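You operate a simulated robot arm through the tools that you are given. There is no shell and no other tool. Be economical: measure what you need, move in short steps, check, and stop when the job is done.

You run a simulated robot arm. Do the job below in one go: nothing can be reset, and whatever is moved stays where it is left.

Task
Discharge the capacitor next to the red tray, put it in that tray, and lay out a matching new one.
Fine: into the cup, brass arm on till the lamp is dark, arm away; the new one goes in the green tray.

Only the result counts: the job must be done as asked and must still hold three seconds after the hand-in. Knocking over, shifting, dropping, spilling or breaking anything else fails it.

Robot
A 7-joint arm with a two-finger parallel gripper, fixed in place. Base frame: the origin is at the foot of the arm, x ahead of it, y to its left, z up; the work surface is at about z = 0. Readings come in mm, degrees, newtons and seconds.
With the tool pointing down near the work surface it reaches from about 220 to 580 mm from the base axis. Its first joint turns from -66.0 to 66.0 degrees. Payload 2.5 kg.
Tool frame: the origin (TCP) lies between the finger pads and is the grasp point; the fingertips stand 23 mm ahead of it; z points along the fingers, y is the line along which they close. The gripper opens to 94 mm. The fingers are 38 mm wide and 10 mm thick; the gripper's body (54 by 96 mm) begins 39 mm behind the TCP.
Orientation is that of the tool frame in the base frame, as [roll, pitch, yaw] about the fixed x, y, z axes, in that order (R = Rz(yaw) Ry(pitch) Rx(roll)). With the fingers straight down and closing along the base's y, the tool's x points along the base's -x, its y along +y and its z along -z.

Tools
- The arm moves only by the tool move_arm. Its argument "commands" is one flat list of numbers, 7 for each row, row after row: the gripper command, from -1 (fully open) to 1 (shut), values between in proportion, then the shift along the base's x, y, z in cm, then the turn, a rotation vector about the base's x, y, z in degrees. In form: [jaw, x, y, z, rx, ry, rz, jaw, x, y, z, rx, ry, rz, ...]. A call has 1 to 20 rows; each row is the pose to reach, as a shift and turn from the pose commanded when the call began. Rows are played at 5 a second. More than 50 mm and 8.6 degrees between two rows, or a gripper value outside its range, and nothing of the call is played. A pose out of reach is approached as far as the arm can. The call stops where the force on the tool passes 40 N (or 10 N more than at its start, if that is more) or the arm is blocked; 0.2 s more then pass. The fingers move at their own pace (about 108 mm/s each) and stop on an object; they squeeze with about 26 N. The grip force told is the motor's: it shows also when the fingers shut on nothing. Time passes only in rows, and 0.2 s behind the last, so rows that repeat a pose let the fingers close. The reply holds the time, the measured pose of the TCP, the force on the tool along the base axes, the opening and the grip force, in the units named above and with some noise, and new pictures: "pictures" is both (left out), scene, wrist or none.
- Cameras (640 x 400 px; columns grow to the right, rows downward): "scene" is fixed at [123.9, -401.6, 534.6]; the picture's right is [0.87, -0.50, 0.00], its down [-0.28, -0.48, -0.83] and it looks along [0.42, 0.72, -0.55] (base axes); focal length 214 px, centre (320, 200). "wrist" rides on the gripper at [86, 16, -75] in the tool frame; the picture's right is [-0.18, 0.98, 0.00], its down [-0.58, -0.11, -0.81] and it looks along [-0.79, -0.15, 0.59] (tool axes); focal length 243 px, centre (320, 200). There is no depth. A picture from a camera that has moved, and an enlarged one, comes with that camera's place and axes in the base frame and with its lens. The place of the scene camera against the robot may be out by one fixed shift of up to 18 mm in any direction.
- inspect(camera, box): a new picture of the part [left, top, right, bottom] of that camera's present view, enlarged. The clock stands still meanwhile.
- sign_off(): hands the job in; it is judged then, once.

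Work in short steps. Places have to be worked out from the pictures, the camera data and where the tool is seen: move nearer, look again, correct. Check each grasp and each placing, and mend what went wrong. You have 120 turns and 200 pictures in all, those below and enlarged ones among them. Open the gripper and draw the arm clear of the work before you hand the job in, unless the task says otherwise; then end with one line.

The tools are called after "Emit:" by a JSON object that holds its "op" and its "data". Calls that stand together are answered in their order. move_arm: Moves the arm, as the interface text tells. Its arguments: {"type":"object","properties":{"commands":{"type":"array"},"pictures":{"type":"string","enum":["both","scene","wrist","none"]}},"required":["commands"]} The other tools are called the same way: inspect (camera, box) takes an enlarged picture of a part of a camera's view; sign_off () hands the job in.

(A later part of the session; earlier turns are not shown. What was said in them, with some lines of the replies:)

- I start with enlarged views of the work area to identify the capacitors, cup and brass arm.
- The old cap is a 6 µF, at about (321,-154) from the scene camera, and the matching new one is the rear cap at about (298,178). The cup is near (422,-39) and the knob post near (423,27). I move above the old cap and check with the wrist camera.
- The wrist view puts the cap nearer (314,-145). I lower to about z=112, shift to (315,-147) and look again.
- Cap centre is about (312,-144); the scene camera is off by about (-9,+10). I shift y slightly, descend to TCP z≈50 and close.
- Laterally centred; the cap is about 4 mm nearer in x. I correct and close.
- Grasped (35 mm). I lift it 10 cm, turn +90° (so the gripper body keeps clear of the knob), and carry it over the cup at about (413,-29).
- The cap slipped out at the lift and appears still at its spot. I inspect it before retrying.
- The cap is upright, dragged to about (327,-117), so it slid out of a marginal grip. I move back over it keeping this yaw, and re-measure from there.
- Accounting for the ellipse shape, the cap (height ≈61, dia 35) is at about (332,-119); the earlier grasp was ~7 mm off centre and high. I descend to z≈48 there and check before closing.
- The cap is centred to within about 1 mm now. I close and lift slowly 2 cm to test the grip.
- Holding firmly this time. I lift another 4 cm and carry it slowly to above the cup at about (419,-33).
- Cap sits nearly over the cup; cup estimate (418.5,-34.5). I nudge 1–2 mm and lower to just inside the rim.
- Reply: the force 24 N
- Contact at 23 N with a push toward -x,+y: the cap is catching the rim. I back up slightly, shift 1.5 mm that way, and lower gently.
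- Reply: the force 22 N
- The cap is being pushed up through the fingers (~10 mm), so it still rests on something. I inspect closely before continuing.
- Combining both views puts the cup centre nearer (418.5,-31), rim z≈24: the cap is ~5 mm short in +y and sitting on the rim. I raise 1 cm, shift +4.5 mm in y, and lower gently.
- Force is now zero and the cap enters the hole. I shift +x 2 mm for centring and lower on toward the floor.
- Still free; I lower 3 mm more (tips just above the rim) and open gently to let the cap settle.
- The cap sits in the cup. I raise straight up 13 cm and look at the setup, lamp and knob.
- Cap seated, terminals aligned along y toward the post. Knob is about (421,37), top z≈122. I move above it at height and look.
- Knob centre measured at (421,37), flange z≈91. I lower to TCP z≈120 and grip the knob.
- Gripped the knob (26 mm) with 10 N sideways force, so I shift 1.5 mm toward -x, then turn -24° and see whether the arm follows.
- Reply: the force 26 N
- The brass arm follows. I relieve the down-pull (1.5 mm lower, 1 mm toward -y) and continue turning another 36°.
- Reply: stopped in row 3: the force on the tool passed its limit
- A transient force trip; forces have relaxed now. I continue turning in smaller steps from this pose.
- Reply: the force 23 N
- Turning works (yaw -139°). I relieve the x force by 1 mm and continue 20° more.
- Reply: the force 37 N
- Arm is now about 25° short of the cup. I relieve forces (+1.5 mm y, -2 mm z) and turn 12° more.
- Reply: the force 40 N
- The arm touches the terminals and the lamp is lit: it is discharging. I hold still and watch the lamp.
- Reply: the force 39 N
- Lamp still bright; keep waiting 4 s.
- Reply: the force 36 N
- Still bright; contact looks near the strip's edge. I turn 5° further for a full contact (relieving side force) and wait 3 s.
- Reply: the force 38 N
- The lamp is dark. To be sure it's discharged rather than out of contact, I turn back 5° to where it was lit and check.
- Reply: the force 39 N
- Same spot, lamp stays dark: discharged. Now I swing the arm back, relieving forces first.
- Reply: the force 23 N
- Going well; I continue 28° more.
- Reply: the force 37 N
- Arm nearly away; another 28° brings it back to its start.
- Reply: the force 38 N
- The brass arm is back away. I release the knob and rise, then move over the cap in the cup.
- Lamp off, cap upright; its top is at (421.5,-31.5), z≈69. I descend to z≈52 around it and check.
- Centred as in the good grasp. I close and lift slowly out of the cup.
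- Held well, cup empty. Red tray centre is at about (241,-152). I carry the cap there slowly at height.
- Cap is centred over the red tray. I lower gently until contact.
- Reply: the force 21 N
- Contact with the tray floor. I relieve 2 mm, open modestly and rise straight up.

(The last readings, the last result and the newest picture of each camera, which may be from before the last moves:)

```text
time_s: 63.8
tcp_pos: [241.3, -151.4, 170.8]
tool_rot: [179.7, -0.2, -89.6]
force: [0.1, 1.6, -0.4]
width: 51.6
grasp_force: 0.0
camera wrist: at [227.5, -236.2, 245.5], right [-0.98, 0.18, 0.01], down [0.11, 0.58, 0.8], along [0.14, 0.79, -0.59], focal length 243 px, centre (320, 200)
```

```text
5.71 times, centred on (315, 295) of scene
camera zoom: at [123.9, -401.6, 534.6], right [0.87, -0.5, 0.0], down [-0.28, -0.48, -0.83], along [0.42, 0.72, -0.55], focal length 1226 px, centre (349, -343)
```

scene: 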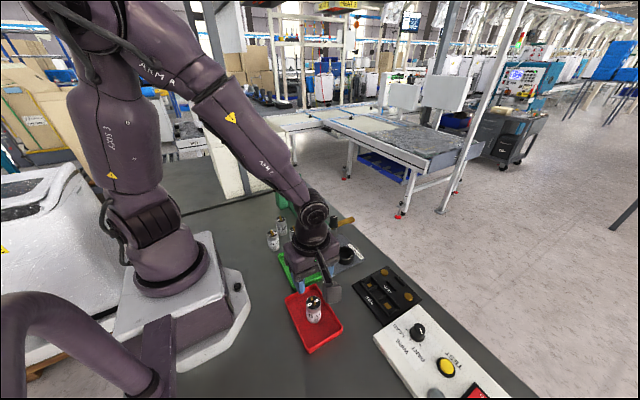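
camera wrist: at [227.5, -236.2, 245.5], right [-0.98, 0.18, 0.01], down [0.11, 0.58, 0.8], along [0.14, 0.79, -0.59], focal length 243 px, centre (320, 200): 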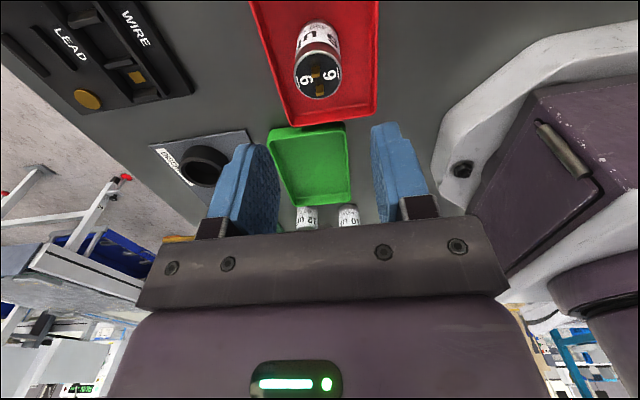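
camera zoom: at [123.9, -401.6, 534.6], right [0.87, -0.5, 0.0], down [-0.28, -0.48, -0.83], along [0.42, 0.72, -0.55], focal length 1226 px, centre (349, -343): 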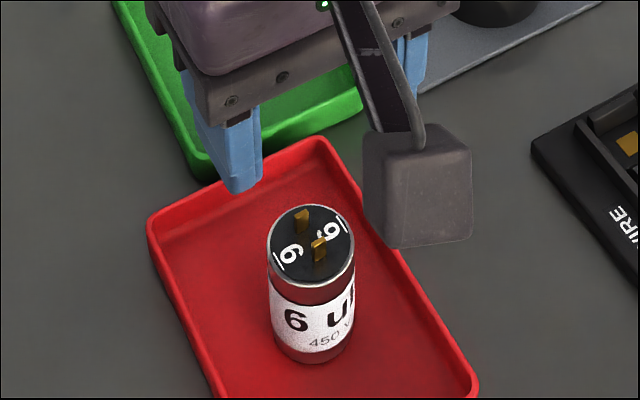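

The old cap stands in the red tray. Now I move to above the new 6 µF cap (about (291,186)) for a look.

Emit:
{"op": "move_arm", "data": {"commands": [-0.1, 0.5, 2.5, 0.5, 0, 0, 0, -0.1, 1, 5.5, 0.5, 0, 0, 0, -0.1, 1.5, 9, 0.5, 0, 0, 0, -0.1, 2, 12.5, 0.5, 0, 0, 0, -0.1, 2.5, 16, 0.5, 0, 0, 0, -0.3, 3, 19.5, 0.5, 0, 0, 0, -0.3, 3.5, 23, 0.5, 0, 0, 0, -0.3, 4, 26.5, 0.5, 0, 0, 0, -0.3, 4.5, 30, 0.5, 0, 0, 0, -0.3, 5, 33, 0, 0, 0, 0, -0.3, 5, 33, 0, 0, 0, 0]}}

Emit:
{"op": "inspect", "data": {"camera": "wrist", "box": [240, 0, 400, 100]}}

```text
time_s: 66.2
tcp_pos: [293.3, 179.1, 169.4]
tool_rot: [179.7, -0.3, -89.7]
force: [0.8, 0.1, 0.1]
width: 61.3
grasp_force: 0.0
camera wrist: at [278.8, 94.1, 243.5], right [-0.98, 0.18, 0.0], down [0.11, 0.58, 0.8], along [0.14, 0.79, -0.6], focal length 243 px, centre (320, 200)
```

scene: 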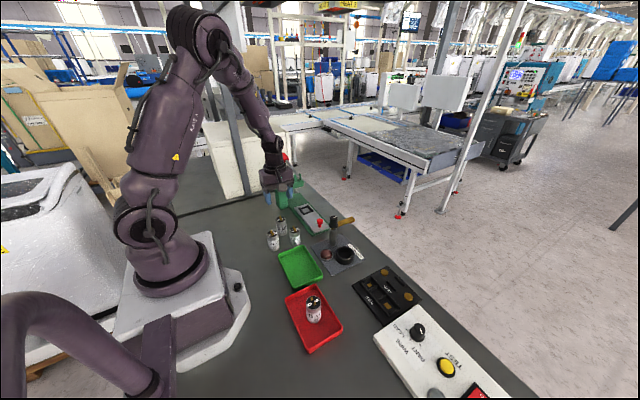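
wrist: 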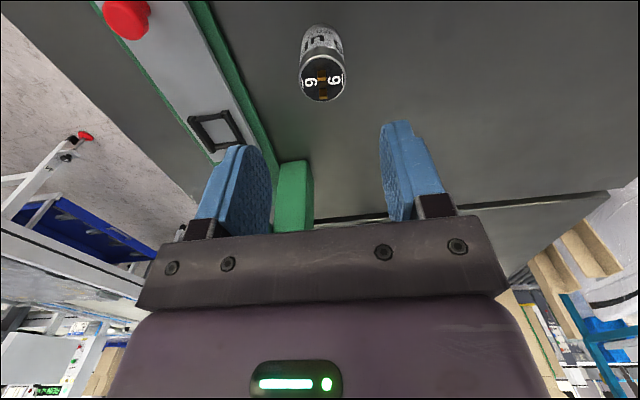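

```text
4.00 times, centred on (320, 50) of wrist
camera zoom: at [278.8, 94.1, 243.5], right [-0.98, 0.18, 0.0], down [0.11, 0.58, 0.8], along [0.14, 0.79, -0.6], focal length 970 px, centre (320, 800)
```

zoom: 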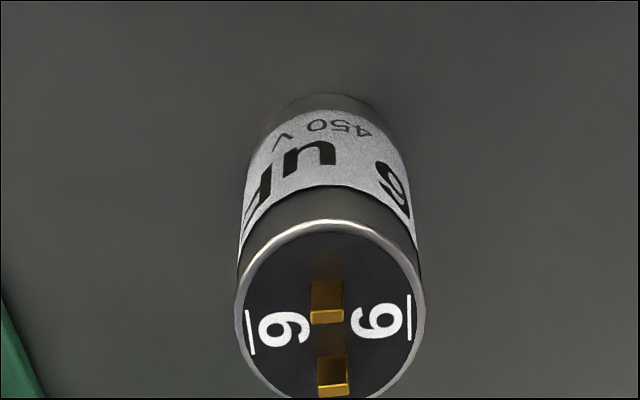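

The new 6 µF cap is at (292.5,185.5). I shift +6 mm in y and descend to z≈46, checking before closing.

Emit:
{"op": "move_arm", "data": {"commands": [-0.3, 0, 0.6, -2, 0, 0, 0, -0.3, 0, 0.6, -5, 0, 0, 0, -0.3, 0, 0.6, -8, 0, 0, 0, -0.3, 0, 0.6, -10.5, 0, 0, 0, -0.3, 0, 0.6, -12.3, 0, 0, 0, -0.3, 0, 0.6, -12.3, 0, 0, 0]}}

Emit:
{"op": "inspect", "data": {"camera": "wrist", "box": [240, 80, 400, 240]}}

```text
time_s: 67.6
tcp_pos: [292.8, 187.1, 45.3]
tool_rot: [179.7, -0.2, -89.7]
force: [-0.3, -0.5, -0.4]
width: 61.0
grasp_force: 0.1
camera wrist: at [279.8, 101.9, 119.4], right [-0.98, 0.18, 0.0], down [0.11, 0.58, 0.8], along [0.14, 0.79, -0.59], focal length 243 px, centre (320, 200)
```

scene: 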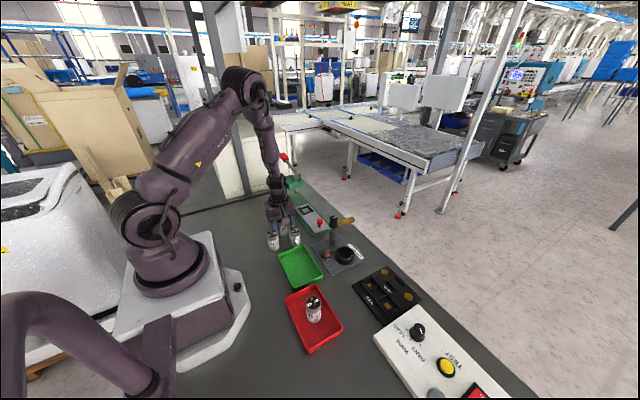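
wrist: 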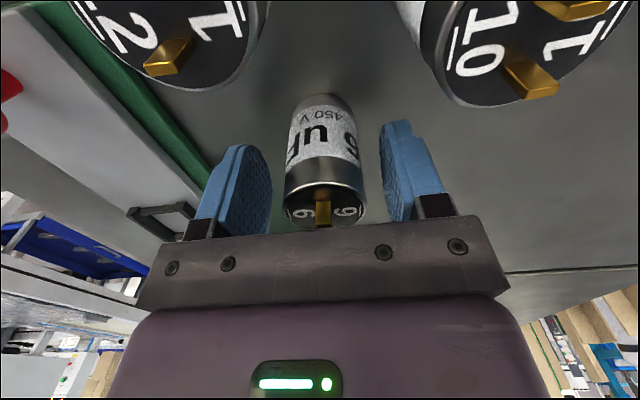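

```text
2.50 times, centred on (320, 160) of wrist
camera zoom: at [279.8, 101.9, 119.4], right [-0.98, 0.18, 0.0], down [0.11, 0.58, 0.8], along [0.14, 0.79, -0.59], focal length 606 px, centre (320, 300)
```

zoom: 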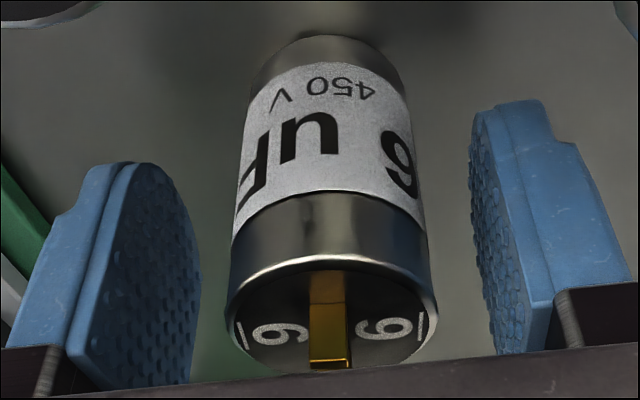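

Centred as in the good grasp. I close and lift slowly.

Emit:
{"op": "move_arm", "data": {"commands": [0.3, 0, 0, 0, 0, 0, 0, 1, 0, 0, 0, 0, 0, 0, 1, 0, 0, 0, 0, 0, 0, 1, 0, 0, 0, 0, 0, 0, 1, 0, 0, 0.4, 0, 0, 0, 1, 0, 0, 0.9, 0, 0, 0, 1, 0, 0, 1.6, 0, 0, 0, 1, 0, 0, 2.4, 0, 0, 0, 1, 0, 0, 3.3, 0, 0, 0, 1, 0, 0, 4.2, 0, 0, 0, 1, 0, 0, 5.1, 0, 0, 0, 1, 0, 0, 6, 0, 0, 0, 1, 0, 0, 7, 0, 0, 0, 1, 0, 0, 8, 0, 0, 0, 1, 0, 0, 9, 0, 0, 0, 1, 0, 0, 10, 0, 0, 0, 1, 0, 0, 10.5, 0, 0, 0, 1, 0, 0, 10.5, 0, 0, 0]}}

Emit:
{"op": "inspect", "data": {"camera": "scene", "box": [250, 180, 350, 300]}}

```text
time_s: 71.4
tcp_pos: [292.8, 186.8, 151.7]
tool_rot: [179.7, -0.2, -89.7]
force: [-0.1, -0.4, -1.4]
width: 34.9
grasp_force: 25.6
camera wrist: at [278.5, 100.9, 226.3], right [-0.98, 0.18, 0.0], down [0.11, 0.58, 0.8], along [0.14, 0.79, -0.59], focal length 243 px, centre (320, 200)
```

scene: 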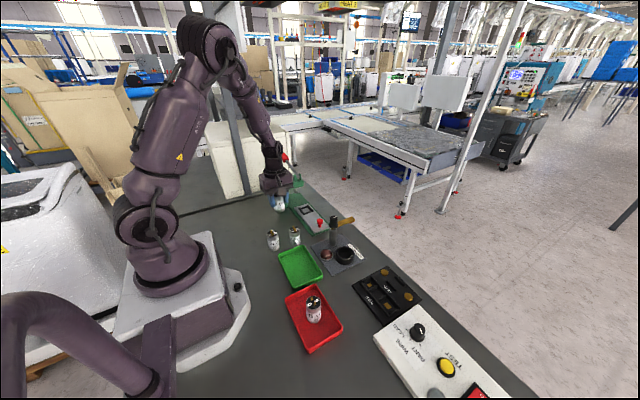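
wrist: 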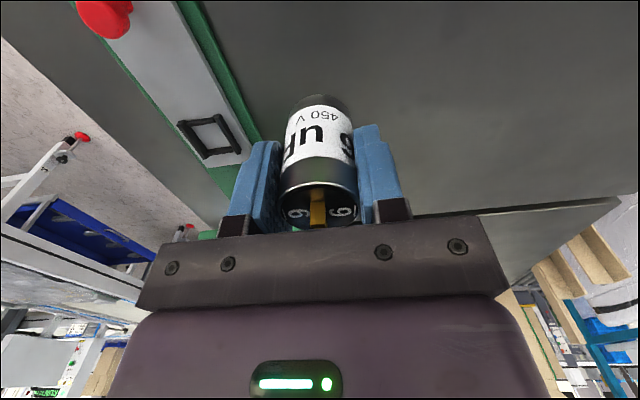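

```text
3.33 times, centred on (300, 240) of scene
camera zoom: at [123.9, -401.6, 534.6], right [0.87, -0.5, 0.0], down [-0.28, -0.48, -0.83], along [0.42, 0.72, -0.55], focal length 715 px, centre (387, 67)
```

zoom: 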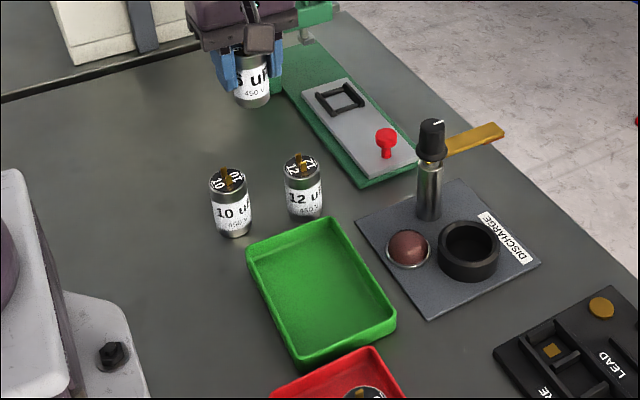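

Lifted and held. Green tray centre is about (279,5); I carry it there slowly at height.

Emit:
{"op": "move_arm", "data": {"commands": [1, 0, -0.4, 0, 0, 0, 0, 1, 0, -1.2, 0, 0, 0, 0, 1, 0, -2.3, 0, 0, 0, 0, 1, -0.1, -3.5, 0, 0, 0, 0, 1, -0.2, -4.7, 0, 0, 0, 0, 1, -0.3, -5.9, 0, 0, 0, 0, 1, -0.4, -7.1, 0, 0, 0, 0, 1, -0.5, -8.3, 0, 0, 0, 0, 1, -0.6, -9.5, 0, 0, 0, 0, 1, -0.7, -10.7, 0, 0, 0, 0, 1, -0.8, -11.9, 0, 0, 0, 0, 1, -0.9, -13.1, 0, 0, 0, 0, 1, -1, -14.3, 0, 0, 0, 0, 1, -1.1, -15.5, 0, 0, 0, 0, 1, -1.2, -16.6, 0, 0, 0, 0, 1, -1.3, -17.5, 0, 0, 0, 0, 1, -1.4, -18, 0, 0, 0, 0, 1, -1.4, -18.2, 0, 0, 0, 0, 1, -1.4, -18.2, 0, 0, 0, 0]}}

Emit:
{"op": "inspect", "data": {"camera": "scene", "box": [260, 220, 340, 320]}}

```text
time_s: 75.4
tcp_pos: [277.7, 3.5, 150.6]
tool_rot: [179.7, -0.2, -89.7]
force: [-0.5, -0.3, -0.1]
width: 34.6
grasp_force: 26.0
camera wrist: at [264.9, -81.7, 224.5], right [-0.98, 0.18, 0.0], down [0.11, 0.58, 0.8], along [0.14, 0.79, -0.59], focal length 243 px, centre (320, 200)
```

scene: 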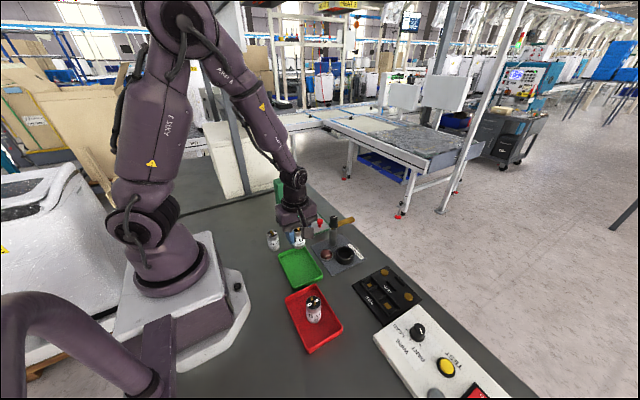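
wrist: 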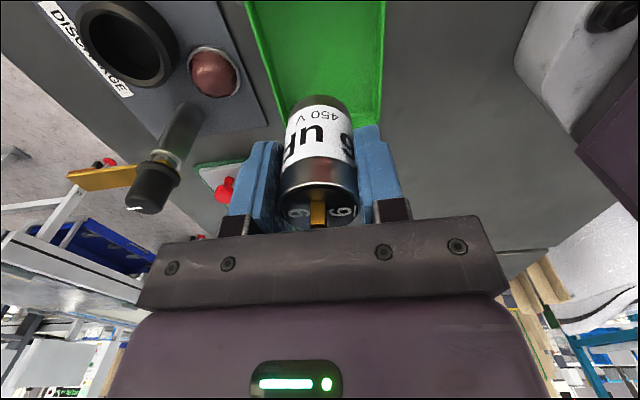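

```text
4.00 times, centred on (300, 270) of scene
camera zoom: at [123.9, -401.6, 534.6], right [0.87, -0.5, 0.0], down [-0.28, -0.48, -0.83], along [0.42, 0.72, -0.55], focal length 858 px, centre (400, -80)
```

zoom: 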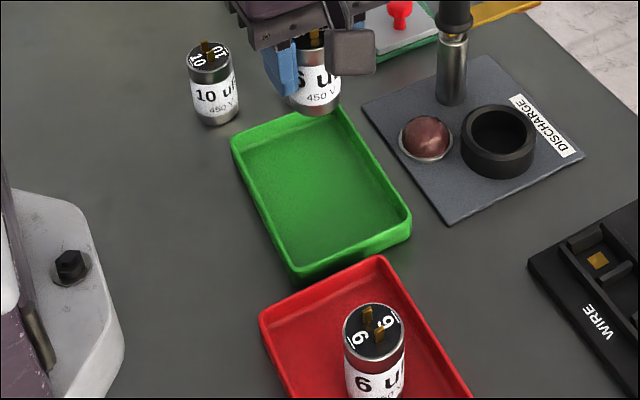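

Position projects to the tray's centre in both views. I lower gently to contact.

Emit:
{"op": "move_arm", "data": {"commands": [1, 0, 0, -0.5, 0, 0, 0, 1, 0, 0, -1.5, 0, 0, 0, 1, 0, 0, -2.5, 0, 0, 0, 1, 0, 0, -3.5, 0, 0, 0, 1, 0, 0, -4.5, 0, 0, 0, 1, 0, 0, -5.5, 0, 0, 0, 1, 0, 0, -6.5, 0, 0, 0, 1, 0, 0, -7.5, 0, 0, 0, 1, 0, 0, -8.5, 0, 0, 0, 1, 0, 0, -9.2, 0, 0, 0, 1, 0, 0, -9.7, 0, 0, 0, 1, 0, 0, -10, 0, 0, 0]}}

Emit:
{"op": "inspect", "data": {"camera": "scene", "box": [260, 220, 340, 320]}}

```text
time_s: 78.0
tcp_pos: [279.0, 4.5, 50.7]
tool_rot: [179.7, -0.2, -89.7]
force: [0.0, 0.4, -1.2]
width: 35.1
grasp_force: 25.9
camera wrist: at [264.9, -81.0, 125.0], right [-0.98, 0.18, 0.0], down [0.11, 0.58, 0.8], along [0.14, 0.79, -0.59], focal length 243 px, centre (320, 200)
```

scene: 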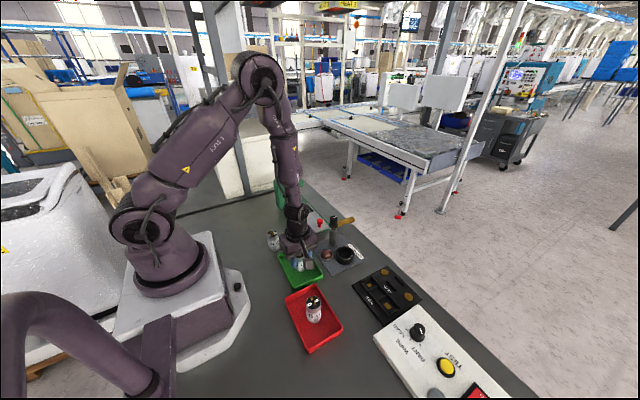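
wrist: 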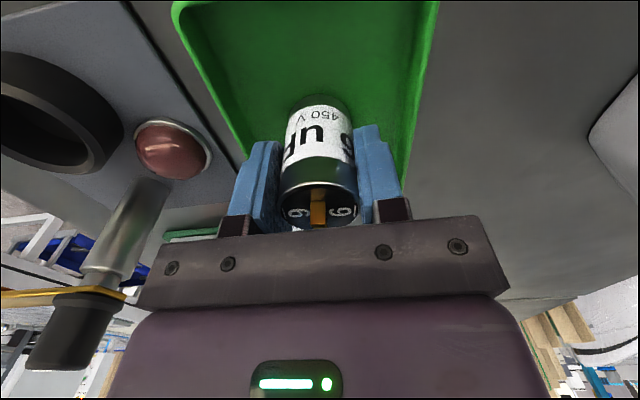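

```text
4.00 times, centred on (300, 270) of scene
camera zoom: at [123.9, -401.6, 534.6], right [0.87, -0.5, 0.0], down [-0.28, -0.48, -0.83], along [0.42, 0.72, -0.55], focal length 858 px, centre (400, -80)
```

zoom: 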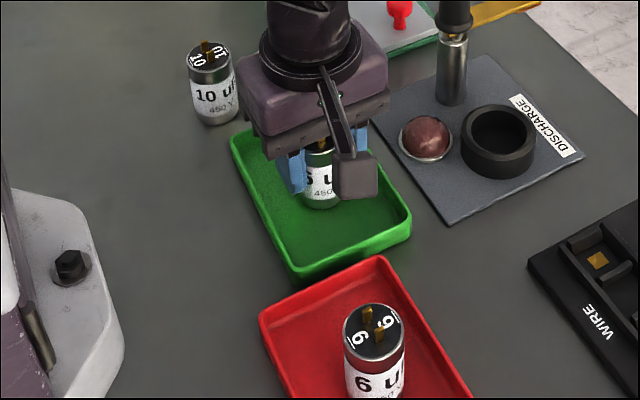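

Just above the floor. I lower in 1 mm steps to touch, then check force.

Emit:
{"op": "move_arm", "data": {"commands": [1, 0, 0, -0.1, 0, 0, 0, 1, 0, 0, -0.2, 0, 0, 0, 1, 0, 0, -0.25, 0, 0, 0], "pictures": "none"}}

```text
time_s: 78.8
tcp_pos: [278.4, 4.2, 47.7]
tool_rot: [179.7, -0.2, -89.8]
force: [-2.6, -2.1, 9.4]
width: 34.6
grasp_force: 26.6
```

Light contact (9 N). I open modestly and rise.

Emit:
{"op": "move_arm", "data": {"commands": [0.1, 0, 0, 0.05, 0, 0, 0, -0.1, 0, 0, 0.05, 0, 0, 0, -0.1, 0, 0, 0.1, 0, 0, 0, -0.1, 0, 0, 1, 0, 0, 0, -0.1, 0, 0, 3, 0, 0, 0, -0.1, 0, 0, 6, 0, 0, 0, -0.1, 0, 0, 9, 0, 0, 0, -0.1, 0, 0, 13, 0, 0, 0, -0.1, 0, 0, 17, 0, 0, 0, -0.1, 0, 0, 21, 0, 0, 0, -0.5, 0, 0, 25, 0, 0, 0, -1, 0, 0, 25, 0, 0, 0]}}

Emit:
{"op": "inspect", "data": {"camera": "scene", "box": [250, 200, 390, 340]}}

Emit:
{"op": "inspect", "data": {"camera": "scene", "box": [260, 220, 340, 320]}}

```text
time_s: 81.4
tcp_pos: [280.8, 4.0, 300.1]
tool_rot: [179.7, -0.1, -89.7]
force: [0.3, -0.6, -0.3]
width: 93.8
grasp_force: 0.0
camera wrist: at [266.4, -82.5, 373.3], right [-0.98, 0.18, 0.0], down [0.11, 0.58, 0.8], along [0.14, 0.79, -0.59], focal length 243 px, centre (320, 200)
```

scene: 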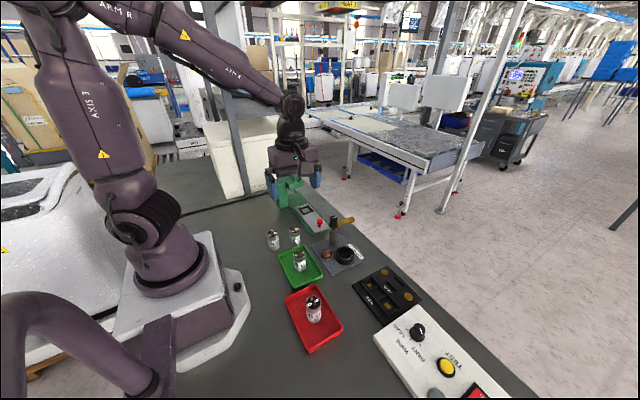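
wrist: 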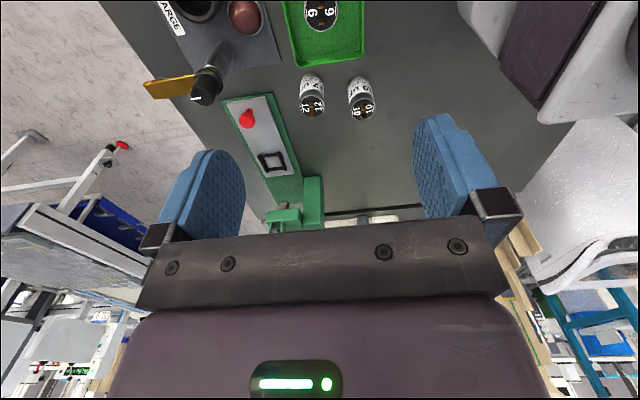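

```text
2.86 times, centred on (320, 270) of scene
camera zoom: at [123.9, -401.6, 534.6], right [0.87, -0.5, 0.0], down [-0.28, -0.48, -0.83], along [0.42, 0.72, -0.55], focal length 613 px, centre (320, 0)
```

zoom: 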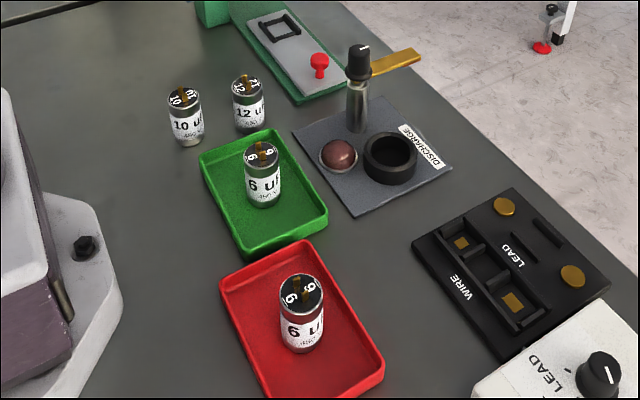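

```text
4.00 times, centred on (300, 270) of scene
camera zoom: at [123.9, -401.6, 534.6], right [0.87, -0.5, 0.0], down [-0.28, -0.48, -0.83], along [0.42, 0.72, -0.55], focal length 858 px, centre (400, -80)
```

zoom: 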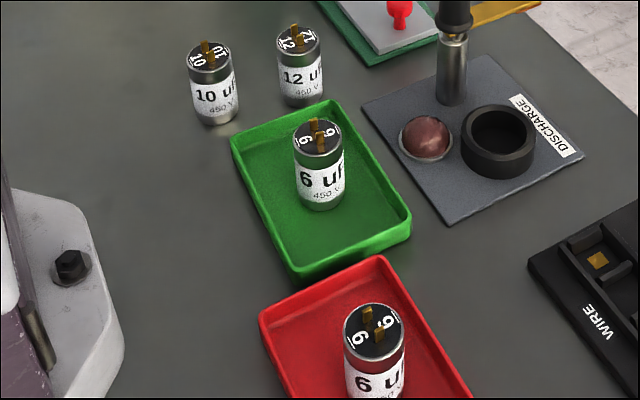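

Both caps stand in their trays, the lamp is dark, the brass arm is away, and the gripper is open and clear. I hand in.

Emit:
{"op": "sign_off", "data": {}}

```text
The job is handed in.
```

The old 6 µF capacitor is discharged and standing in the red tray, the lamp is dark, the brass arm is swung away, and a new 6 µF capacitor stands in the green tray; on the first try the old one slipped from the gripper and was dragged about 3 cm, staying upright.
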